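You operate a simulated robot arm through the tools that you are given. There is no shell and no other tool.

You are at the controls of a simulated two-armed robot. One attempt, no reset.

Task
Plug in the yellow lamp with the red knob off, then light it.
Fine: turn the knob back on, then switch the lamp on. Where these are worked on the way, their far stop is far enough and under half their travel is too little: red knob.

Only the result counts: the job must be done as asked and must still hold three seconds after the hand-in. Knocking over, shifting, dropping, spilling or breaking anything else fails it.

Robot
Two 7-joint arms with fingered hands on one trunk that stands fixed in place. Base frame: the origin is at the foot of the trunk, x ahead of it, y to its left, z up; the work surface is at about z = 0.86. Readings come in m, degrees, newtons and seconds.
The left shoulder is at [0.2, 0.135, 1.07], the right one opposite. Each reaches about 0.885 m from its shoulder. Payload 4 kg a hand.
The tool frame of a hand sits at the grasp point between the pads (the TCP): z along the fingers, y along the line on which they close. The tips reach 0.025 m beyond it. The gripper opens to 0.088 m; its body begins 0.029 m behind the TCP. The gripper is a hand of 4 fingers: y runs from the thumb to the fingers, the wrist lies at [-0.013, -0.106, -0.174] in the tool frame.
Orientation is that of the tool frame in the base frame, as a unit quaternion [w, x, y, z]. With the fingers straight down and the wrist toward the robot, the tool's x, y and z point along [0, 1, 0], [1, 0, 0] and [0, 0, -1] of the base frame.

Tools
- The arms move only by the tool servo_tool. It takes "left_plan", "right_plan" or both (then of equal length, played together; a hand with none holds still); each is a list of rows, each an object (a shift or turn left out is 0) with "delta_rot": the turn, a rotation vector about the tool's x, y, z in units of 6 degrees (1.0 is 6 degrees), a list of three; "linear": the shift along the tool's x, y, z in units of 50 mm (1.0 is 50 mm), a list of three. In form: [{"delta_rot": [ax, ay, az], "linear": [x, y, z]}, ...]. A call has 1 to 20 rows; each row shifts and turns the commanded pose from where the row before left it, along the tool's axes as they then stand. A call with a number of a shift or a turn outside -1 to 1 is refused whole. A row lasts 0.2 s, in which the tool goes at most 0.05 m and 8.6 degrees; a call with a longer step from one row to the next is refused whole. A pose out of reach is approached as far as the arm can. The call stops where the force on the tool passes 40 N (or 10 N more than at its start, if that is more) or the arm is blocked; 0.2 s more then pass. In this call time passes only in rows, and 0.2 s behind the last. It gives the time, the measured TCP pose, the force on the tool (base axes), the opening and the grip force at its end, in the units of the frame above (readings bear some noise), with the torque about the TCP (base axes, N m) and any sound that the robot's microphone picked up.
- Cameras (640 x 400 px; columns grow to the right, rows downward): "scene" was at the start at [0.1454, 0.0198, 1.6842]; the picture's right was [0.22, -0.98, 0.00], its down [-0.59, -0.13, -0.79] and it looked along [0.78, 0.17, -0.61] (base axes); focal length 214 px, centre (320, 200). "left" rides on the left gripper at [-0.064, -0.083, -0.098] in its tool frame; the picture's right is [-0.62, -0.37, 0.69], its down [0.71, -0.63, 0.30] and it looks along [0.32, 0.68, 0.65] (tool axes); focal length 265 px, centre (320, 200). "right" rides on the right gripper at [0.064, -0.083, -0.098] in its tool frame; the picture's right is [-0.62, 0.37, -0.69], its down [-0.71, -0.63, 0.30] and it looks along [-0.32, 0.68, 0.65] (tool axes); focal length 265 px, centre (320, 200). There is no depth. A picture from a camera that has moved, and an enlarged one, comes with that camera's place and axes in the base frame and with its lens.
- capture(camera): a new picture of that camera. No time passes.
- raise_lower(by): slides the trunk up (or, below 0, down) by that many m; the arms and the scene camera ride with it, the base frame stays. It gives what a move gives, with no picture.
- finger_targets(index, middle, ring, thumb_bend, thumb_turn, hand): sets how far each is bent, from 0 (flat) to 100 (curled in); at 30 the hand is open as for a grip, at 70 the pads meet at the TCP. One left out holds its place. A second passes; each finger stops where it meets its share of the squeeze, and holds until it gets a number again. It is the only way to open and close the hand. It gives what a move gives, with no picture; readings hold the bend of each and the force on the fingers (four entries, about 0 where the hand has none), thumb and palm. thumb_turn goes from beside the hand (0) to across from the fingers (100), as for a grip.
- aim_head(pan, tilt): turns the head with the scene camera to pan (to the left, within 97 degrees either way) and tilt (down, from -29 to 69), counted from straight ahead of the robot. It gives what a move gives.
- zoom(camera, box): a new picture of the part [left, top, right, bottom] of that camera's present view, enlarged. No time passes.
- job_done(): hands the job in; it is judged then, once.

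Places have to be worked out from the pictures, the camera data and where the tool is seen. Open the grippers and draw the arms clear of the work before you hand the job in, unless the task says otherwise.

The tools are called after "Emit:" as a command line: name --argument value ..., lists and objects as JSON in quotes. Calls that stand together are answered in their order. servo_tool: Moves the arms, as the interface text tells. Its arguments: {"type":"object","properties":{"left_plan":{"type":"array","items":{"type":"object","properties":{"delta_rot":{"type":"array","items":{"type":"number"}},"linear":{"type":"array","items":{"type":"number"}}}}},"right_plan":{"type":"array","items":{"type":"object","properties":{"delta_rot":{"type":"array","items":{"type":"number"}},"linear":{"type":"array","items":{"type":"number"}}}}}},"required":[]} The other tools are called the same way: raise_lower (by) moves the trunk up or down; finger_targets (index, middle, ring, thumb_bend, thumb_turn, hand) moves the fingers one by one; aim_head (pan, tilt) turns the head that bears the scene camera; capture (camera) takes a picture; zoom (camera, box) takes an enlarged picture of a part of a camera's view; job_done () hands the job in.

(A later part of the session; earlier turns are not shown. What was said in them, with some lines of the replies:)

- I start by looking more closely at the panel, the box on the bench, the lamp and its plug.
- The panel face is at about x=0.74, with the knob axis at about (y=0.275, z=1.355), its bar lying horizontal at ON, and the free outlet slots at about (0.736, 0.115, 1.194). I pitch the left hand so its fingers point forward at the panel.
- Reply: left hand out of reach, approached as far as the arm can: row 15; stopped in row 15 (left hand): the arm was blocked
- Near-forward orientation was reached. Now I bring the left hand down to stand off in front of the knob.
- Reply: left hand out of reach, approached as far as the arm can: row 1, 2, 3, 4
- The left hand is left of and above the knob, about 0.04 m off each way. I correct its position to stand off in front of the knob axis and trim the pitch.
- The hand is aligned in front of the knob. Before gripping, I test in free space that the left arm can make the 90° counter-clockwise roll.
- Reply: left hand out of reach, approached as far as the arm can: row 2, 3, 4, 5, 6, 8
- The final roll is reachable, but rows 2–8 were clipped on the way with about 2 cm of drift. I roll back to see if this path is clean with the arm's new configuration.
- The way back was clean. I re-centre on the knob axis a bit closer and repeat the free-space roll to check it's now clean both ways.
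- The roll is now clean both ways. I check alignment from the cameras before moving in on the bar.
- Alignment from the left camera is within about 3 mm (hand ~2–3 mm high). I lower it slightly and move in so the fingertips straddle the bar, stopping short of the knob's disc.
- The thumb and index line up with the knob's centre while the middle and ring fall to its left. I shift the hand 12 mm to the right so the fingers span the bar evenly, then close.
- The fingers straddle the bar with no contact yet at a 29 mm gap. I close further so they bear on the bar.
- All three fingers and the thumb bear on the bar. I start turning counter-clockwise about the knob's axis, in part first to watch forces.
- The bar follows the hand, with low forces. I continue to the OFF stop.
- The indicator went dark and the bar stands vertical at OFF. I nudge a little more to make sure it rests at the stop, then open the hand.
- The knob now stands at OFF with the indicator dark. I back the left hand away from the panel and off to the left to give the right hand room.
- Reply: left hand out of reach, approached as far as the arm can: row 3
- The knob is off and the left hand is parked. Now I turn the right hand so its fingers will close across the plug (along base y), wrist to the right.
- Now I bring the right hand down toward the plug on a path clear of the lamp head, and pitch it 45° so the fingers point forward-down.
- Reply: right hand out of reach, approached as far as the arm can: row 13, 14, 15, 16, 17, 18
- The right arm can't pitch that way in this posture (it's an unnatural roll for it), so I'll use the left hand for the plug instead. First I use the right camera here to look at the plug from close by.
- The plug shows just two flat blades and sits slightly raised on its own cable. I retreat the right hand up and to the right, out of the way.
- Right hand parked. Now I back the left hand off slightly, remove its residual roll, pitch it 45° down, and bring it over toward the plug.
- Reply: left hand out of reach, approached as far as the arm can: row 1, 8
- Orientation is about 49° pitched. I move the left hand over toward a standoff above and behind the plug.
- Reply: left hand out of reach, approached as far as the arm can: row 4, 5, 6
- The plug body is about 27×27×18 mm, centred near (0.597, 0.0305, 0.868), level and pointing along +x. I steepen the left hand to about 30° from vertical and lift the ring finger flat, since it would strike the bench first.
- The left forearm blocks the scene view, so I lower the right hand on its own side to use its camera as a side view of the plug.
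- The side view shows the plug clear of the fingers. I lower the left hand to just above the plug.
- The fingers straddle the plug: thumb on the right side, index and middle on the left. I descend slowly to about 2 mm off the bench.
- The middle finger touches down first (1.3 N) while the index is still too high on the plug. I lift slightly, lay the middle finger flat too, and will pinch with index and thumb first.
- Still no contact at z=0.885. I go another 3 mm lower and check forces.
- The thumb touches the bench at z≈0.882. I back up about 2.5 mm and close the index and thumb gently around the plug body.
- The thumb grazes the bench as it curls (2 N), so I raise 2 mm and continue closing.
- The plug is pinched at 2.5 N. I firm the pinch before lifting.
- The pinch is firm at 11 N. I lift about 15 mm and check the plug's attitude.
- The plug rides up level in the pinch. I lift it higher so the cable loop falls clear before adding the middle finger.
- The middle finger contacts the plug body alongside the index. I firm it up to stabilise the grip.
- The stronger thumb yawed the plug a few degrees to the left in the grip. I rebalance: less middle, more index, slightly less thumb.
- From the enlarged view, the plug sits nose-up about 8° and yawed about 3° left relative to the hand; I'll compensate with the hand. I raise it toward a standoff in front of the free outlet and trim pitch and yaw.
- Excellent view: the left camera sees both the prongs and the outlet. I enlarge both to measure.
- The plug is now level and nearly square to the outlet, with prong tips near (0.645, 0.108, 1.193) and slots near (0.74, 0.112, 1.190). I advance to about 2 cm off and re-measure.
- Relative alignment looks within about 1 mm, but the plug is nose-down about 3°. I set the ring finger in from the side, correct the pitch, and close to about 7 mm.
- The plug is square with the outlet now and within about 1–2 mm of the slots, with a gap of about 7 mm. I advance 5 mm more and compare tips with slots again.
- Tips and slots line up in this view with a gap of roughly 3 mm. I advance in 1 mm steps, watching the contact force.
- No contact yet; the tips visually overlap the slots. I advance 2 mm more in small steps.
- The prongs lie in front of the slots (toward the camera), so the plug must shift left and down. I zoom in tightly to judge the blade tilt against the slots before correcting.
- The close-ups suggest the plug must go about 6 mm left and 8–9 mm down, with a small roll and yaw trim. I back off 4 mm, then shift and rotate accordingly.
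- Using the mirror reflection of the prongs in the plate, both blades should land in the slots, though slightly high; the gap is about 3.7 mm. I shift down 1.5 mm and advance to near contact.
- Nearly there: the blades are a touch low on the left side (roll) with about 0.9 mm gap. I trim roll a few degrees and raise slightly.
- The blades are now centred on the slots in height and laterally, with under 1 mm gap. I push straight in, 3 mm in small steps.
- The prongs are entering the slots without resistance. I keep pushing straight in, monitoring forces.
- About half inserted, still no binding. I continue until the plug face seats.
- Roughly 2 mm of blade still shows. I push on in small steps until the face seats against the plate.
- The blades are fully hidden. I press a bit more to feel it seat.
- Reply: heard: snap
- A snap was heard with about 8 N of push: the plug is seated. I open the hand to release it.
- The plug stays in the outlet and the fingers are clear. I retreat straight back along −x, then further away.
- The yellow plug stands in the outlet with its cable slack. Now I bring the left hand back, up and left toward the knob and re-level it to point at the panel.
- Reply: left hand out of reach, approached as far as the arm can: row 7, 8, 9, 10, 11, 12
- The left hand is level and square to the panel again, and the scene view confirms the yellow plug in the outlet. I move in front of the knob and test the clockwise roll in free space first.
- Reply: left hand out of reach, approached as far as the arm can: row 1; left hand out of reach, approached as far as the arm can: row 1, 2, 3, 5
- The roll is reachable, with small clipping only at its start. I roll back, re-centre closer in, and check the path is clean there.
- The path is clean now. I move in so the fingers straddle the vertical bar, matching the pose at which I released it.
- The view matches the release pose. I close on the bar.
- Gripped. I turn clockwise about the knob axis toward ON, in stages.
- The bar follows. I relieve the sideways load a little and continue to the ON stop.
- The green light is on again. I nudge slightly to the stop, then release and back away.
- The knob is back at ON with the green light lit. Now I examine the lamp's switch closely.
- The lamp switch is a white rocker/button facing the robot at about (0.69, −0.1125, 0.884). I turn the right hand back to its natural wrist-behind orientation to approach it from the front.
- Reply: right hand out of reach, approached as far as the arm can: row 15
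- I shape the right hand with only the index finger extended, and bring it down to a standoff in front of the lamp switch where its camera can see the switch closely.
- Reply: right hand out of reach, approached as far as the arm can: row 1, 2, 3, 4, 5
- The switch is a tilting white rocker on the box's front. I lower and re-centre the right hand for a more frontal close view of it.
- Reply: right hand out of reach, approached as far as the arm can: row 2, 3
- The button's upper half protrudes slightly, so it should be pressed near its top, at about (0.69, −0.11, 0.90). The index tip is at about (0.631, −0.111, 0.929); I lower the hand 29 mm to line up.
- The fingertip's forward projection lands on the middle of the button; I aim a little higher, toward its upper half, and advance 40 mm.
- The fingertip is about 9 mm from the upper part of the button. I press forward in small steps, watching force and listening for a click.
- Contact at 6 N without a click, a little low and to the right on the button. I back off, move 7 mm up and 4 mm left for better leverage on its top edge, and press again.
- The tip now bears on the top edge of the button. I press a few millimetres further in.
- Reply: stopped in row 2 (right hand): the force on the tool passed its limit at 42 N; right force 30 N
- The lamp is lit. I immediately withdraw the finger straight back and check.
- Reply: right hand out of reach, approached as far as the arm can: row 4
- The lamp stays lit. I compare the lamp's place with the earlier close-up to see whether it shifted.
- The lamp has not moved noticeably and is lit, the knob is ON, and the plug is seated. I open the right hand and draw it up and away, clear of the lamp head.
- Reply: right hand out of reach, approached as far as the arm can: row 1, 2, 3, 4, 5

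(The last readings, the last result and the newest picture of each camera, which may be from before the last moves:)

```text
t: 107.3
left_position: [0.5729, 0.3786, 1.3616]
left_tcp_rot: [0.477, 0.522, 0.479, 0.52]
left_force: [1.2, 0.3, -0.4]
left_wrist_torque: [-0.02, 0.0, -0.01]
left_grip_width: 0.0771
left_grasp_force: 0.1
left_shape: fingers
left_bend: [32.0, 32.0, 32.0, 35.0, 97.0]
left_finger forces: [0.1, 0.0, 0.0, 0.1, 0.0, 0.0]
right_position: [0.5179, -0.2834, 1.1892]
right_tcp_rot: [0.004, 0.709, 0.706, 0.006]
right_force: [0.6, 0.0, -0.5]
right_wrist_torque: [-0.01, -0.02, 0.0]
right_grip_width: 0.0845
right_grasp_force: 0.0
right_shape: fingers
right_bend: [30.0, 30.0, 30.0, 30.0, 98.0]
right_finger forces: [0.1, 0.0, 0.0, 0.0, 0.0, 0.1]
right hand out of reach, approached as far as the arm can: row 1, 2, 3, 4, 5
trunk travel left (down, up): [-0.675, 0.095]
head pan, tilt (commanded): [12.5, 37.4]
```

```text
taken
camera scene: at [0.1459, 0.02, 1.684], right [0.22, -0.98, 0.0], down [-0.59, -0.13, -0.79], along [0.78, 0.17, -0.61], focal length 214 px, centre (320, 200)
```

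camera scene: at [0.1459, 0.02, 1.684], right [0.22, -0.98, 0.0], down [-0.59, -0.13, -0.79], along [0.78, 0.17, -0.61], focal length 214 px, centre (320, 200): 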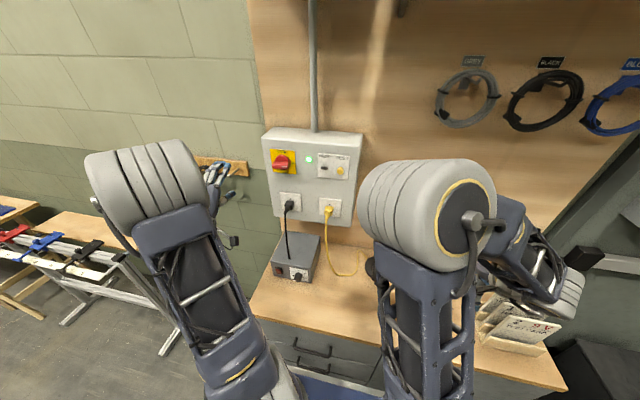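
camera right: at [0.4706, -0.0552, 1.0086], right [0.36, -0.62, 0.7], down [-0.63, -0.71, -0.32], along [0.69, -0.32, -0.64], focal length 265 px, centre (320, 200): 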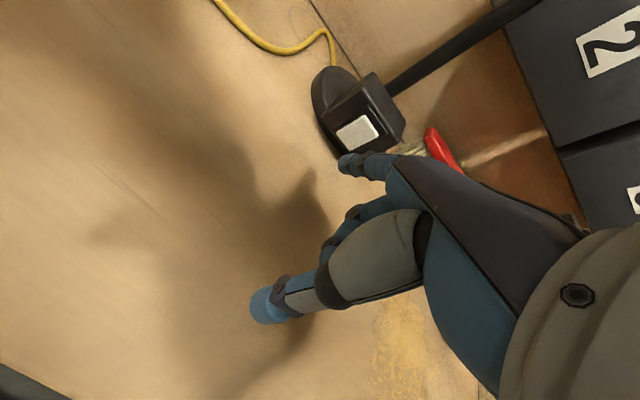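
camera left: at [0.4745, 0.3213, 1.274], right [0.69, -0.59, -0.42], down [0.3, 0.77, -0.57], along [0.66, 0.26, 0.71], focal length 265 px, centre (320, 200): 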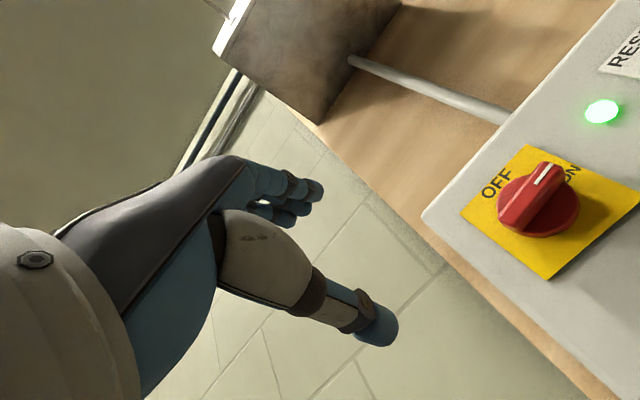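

The right hand is clear to the right. I raise it further and draw the left hand back too.

Emit:
servo_tool --right_plan '[{"linear": [0, -0.3, -0.8]}, {"linear": [0, -0.3, -0.8]}, {"linear": [0, -0.3, -0.8]}, {"linear": [0, -0.2, -0.8]}]' --left_plan '[{"linear": [0.3, 0, -0.6]}, {"linear": [0.3, 0, -0.6]}, {"linear": [0.3, 0, -0.4]}, {"linear": [0.3, 0, -0.2]}]'

Emit:
capture --camera "scene"

Emit:
capture --camera "right"

Emit:
capture --camera "left"

```text
t: 108.3
left_position: [0.4835, 0.4381, 1.3679]
left_tcp_rot: [0.477, 0.522, 0.479, 0.52]
left_force: [-0.8, -0.4, -0.1]
left_wrist_torque: [0.02, 0.02, -0.03]
left_grip_width: 0.0769
left_grasp_force: 0.1
left_shape: fingers
left_bend: [32.0, 32.0, 32.0, 35.0, 97.0]
left_finger forces: [0.0, 0.0, 0.0, 0.0, 0.1, 0.0]
right_position: [0.4593, -0.2841, 1.3493]
right_tcp_rot: [0.005, 0.709, 0.705, 0.007]
right_force: [-0.3, 0.5, 0.0]
right_wrist_torque: [0.04, 0.0, 0.0]
right_grip_width: 0.085
right_grasp_force: 0.2
right_shape: fingers
right_bend: [30.0, 30.0, 30.0, 30.0, 98.0]
right_finger forces: [0.0, 0.0, 0.0, 0.0, 0.1, 0.0]
trunk travel left (down, up): [-0.675, 0.095]
head pan, tilt (commanded): [12.5, 37.4]
```

```text
taken
camera scene: at [0.1457, 0.0196, 1.6841], right [0.22, -0.98, 0.0], down [-0.59, -0.13, -0.79], along [0.78, 0.17, -0.61], focal length 214 px, centre (320, 200)
```

scene: 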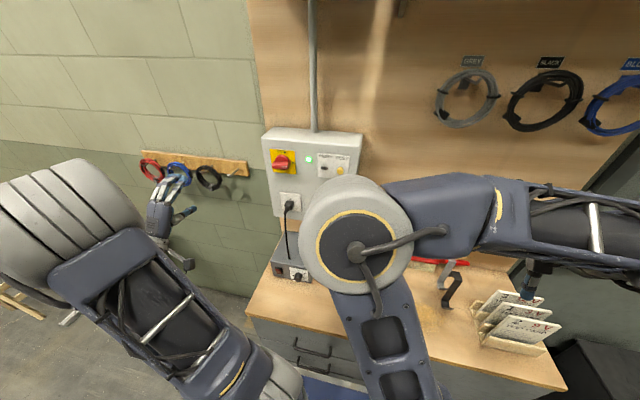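

```text
taken
camera right: at [0.3759, -0.2193, 1.4456], right [0.35, -0.62, 0.7], down [-0.63, -0.71, -0.32], along [0.69, -0.33, -0.64], focal length 265 px, centre (320, 200)
```

right: 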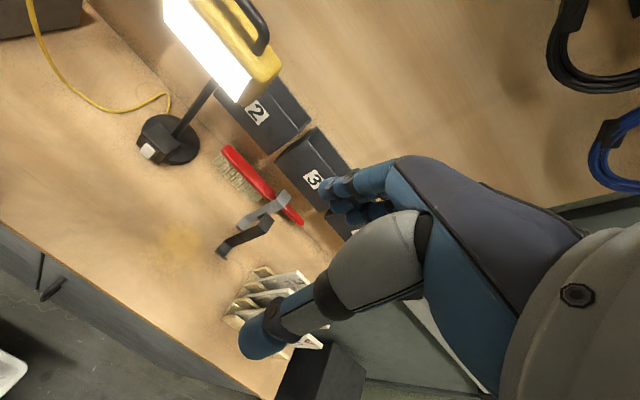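

```text
taken
camera left: at [0.3846, 0.3815, 1.2789], right [0.69, -0.59, -0.42], down [0.3, 0.77, -0.57], along [0.66, 0.26, 0.71], focal length 265 px, centre (320, 200)
```

left: 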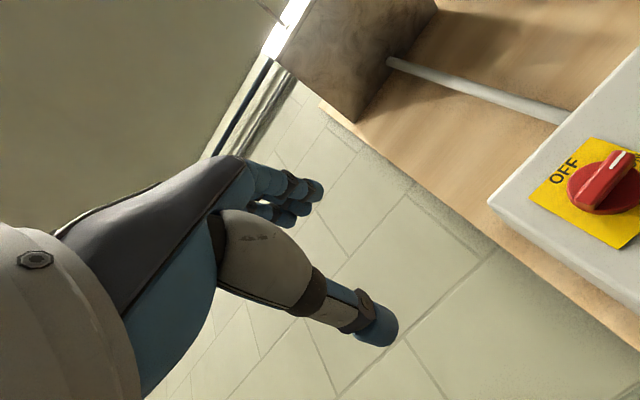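

Lamp lit, knob ON, green light on, everything upright. I fully open the left hand for tidiness and take one last look.

Emit:
finger_targets --hand "left" --index 30 --middle 30 --ring 30 --thumb_bend 30

Emit:
zoom --camera "right" --box '[0, 0, 340, 400]'

Emit:
zoom --camera "scene" --box '[255, 120, 375, 220]'

```text
t: 109.3
left_position: [0.4825, 0.4381, 1.3676]
left_tcp_rot: [0.478, 0.522, 0.479, 0.519]
left_force: [-0.2, -0.1, -0.1]
left_wrist_torque: [-0.01, 0.01, 0.01]
left_grip_width: 0.0845
left_grasp_force: 0.0
left_shape: fingers
left_bend: [30.0, 30.0, 30.0, 30.0, 97.0]
left_finger forces: [0.1, 0.0, 0.0, 0.0, 0.0, 0.0]
right_position: [0.4606, -0.2846, 1.3482]
right_tcp_rot: [0.006, 0.708, 0.706, 0.007]
right_force: [0.4, -0.1, 0.3]
right_wrist_torque: [-0.03, 0.0, -0.04]
right_grip_width: 0.0847
right_grasp_force: 0.1
right_shape: fingers
right_bend: [30.0, 30.0, 30.0, 30.0, 98.0]
right_finger forces: [0.0, 0.0, 0.1, 0.1, 0.0, 0.0]
trunk travel left (down, up): [-0.675, 0.095]
head pan, tilt (commanded): [12.5, 37.4]
```

```text
1.00 times, centred on (170, 200) of right (not enlarged: the box is as wide or as high as the picture)
camera zoom: at [0.3759, -0.2193, 1.4452], right [0.35, -0.62, 0.7], down [-0.63, -0.71, -0.32], along [0.69, -0.33, -0.64], focal length 265 px, centre (470, 200)
```

zoom: 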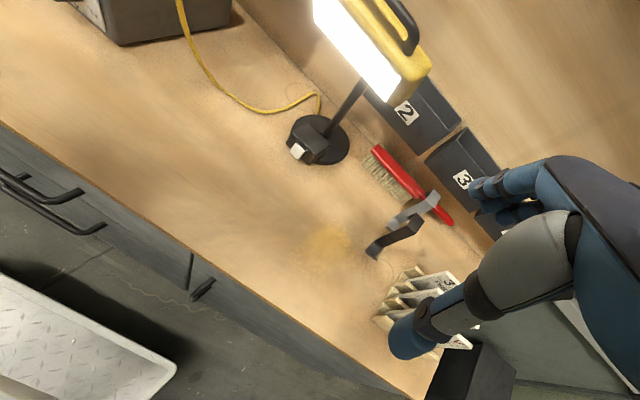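

```text
4.00 times, centred on (315, 170) of scene
camera zoom: at [0.1454, 0.0198, 1.6841], right [0.22, -0.98, 0.0], down [-0.59, -0.13, -0.79], along [0.78, 0.17, -0.61], focal length 858 px, centre (340, 320)
```

zoom: 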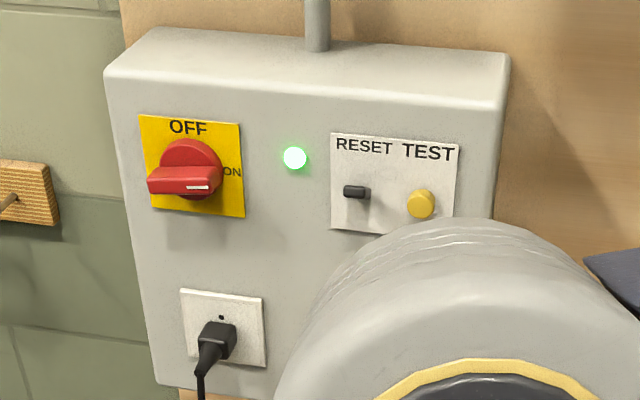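

All is in order: the lamp is plugged in and lit, the red knob is ON, both hands are open and clear, and nothing else has been disturbed. I hand the job in.

Emit:
job_done

```text
The job is handed in.
```

The yellow lamp is plugged in and lit, and I've handed the job in. In order:

1. **Knob off:** I turned the red knob to OFF; the green indicator went dark.
2. **Plugged in:** I pushed the lamp's plug into the free outlet until it snapped in, with the power still off.
3. **Knob on:** I turned the knob back to ON; the green light came back.
4. **Lamp on:** I pressed the rocker switch on the lamp base and the lamp lit. It was still lit when I last checked, before handing in.

The last press on the lamp switch reached about 42 N, more than I intended, and the arm stopped at its force limit. Before-and-after close-ups show the lamp moved by half a millimetre at most. In the final views nothing else was knocked over or shifted, and both hands were open and drawn clear. The plug was hidden behind an arm in the last picture, but it was seated when I last saw it, after the lamp lit.
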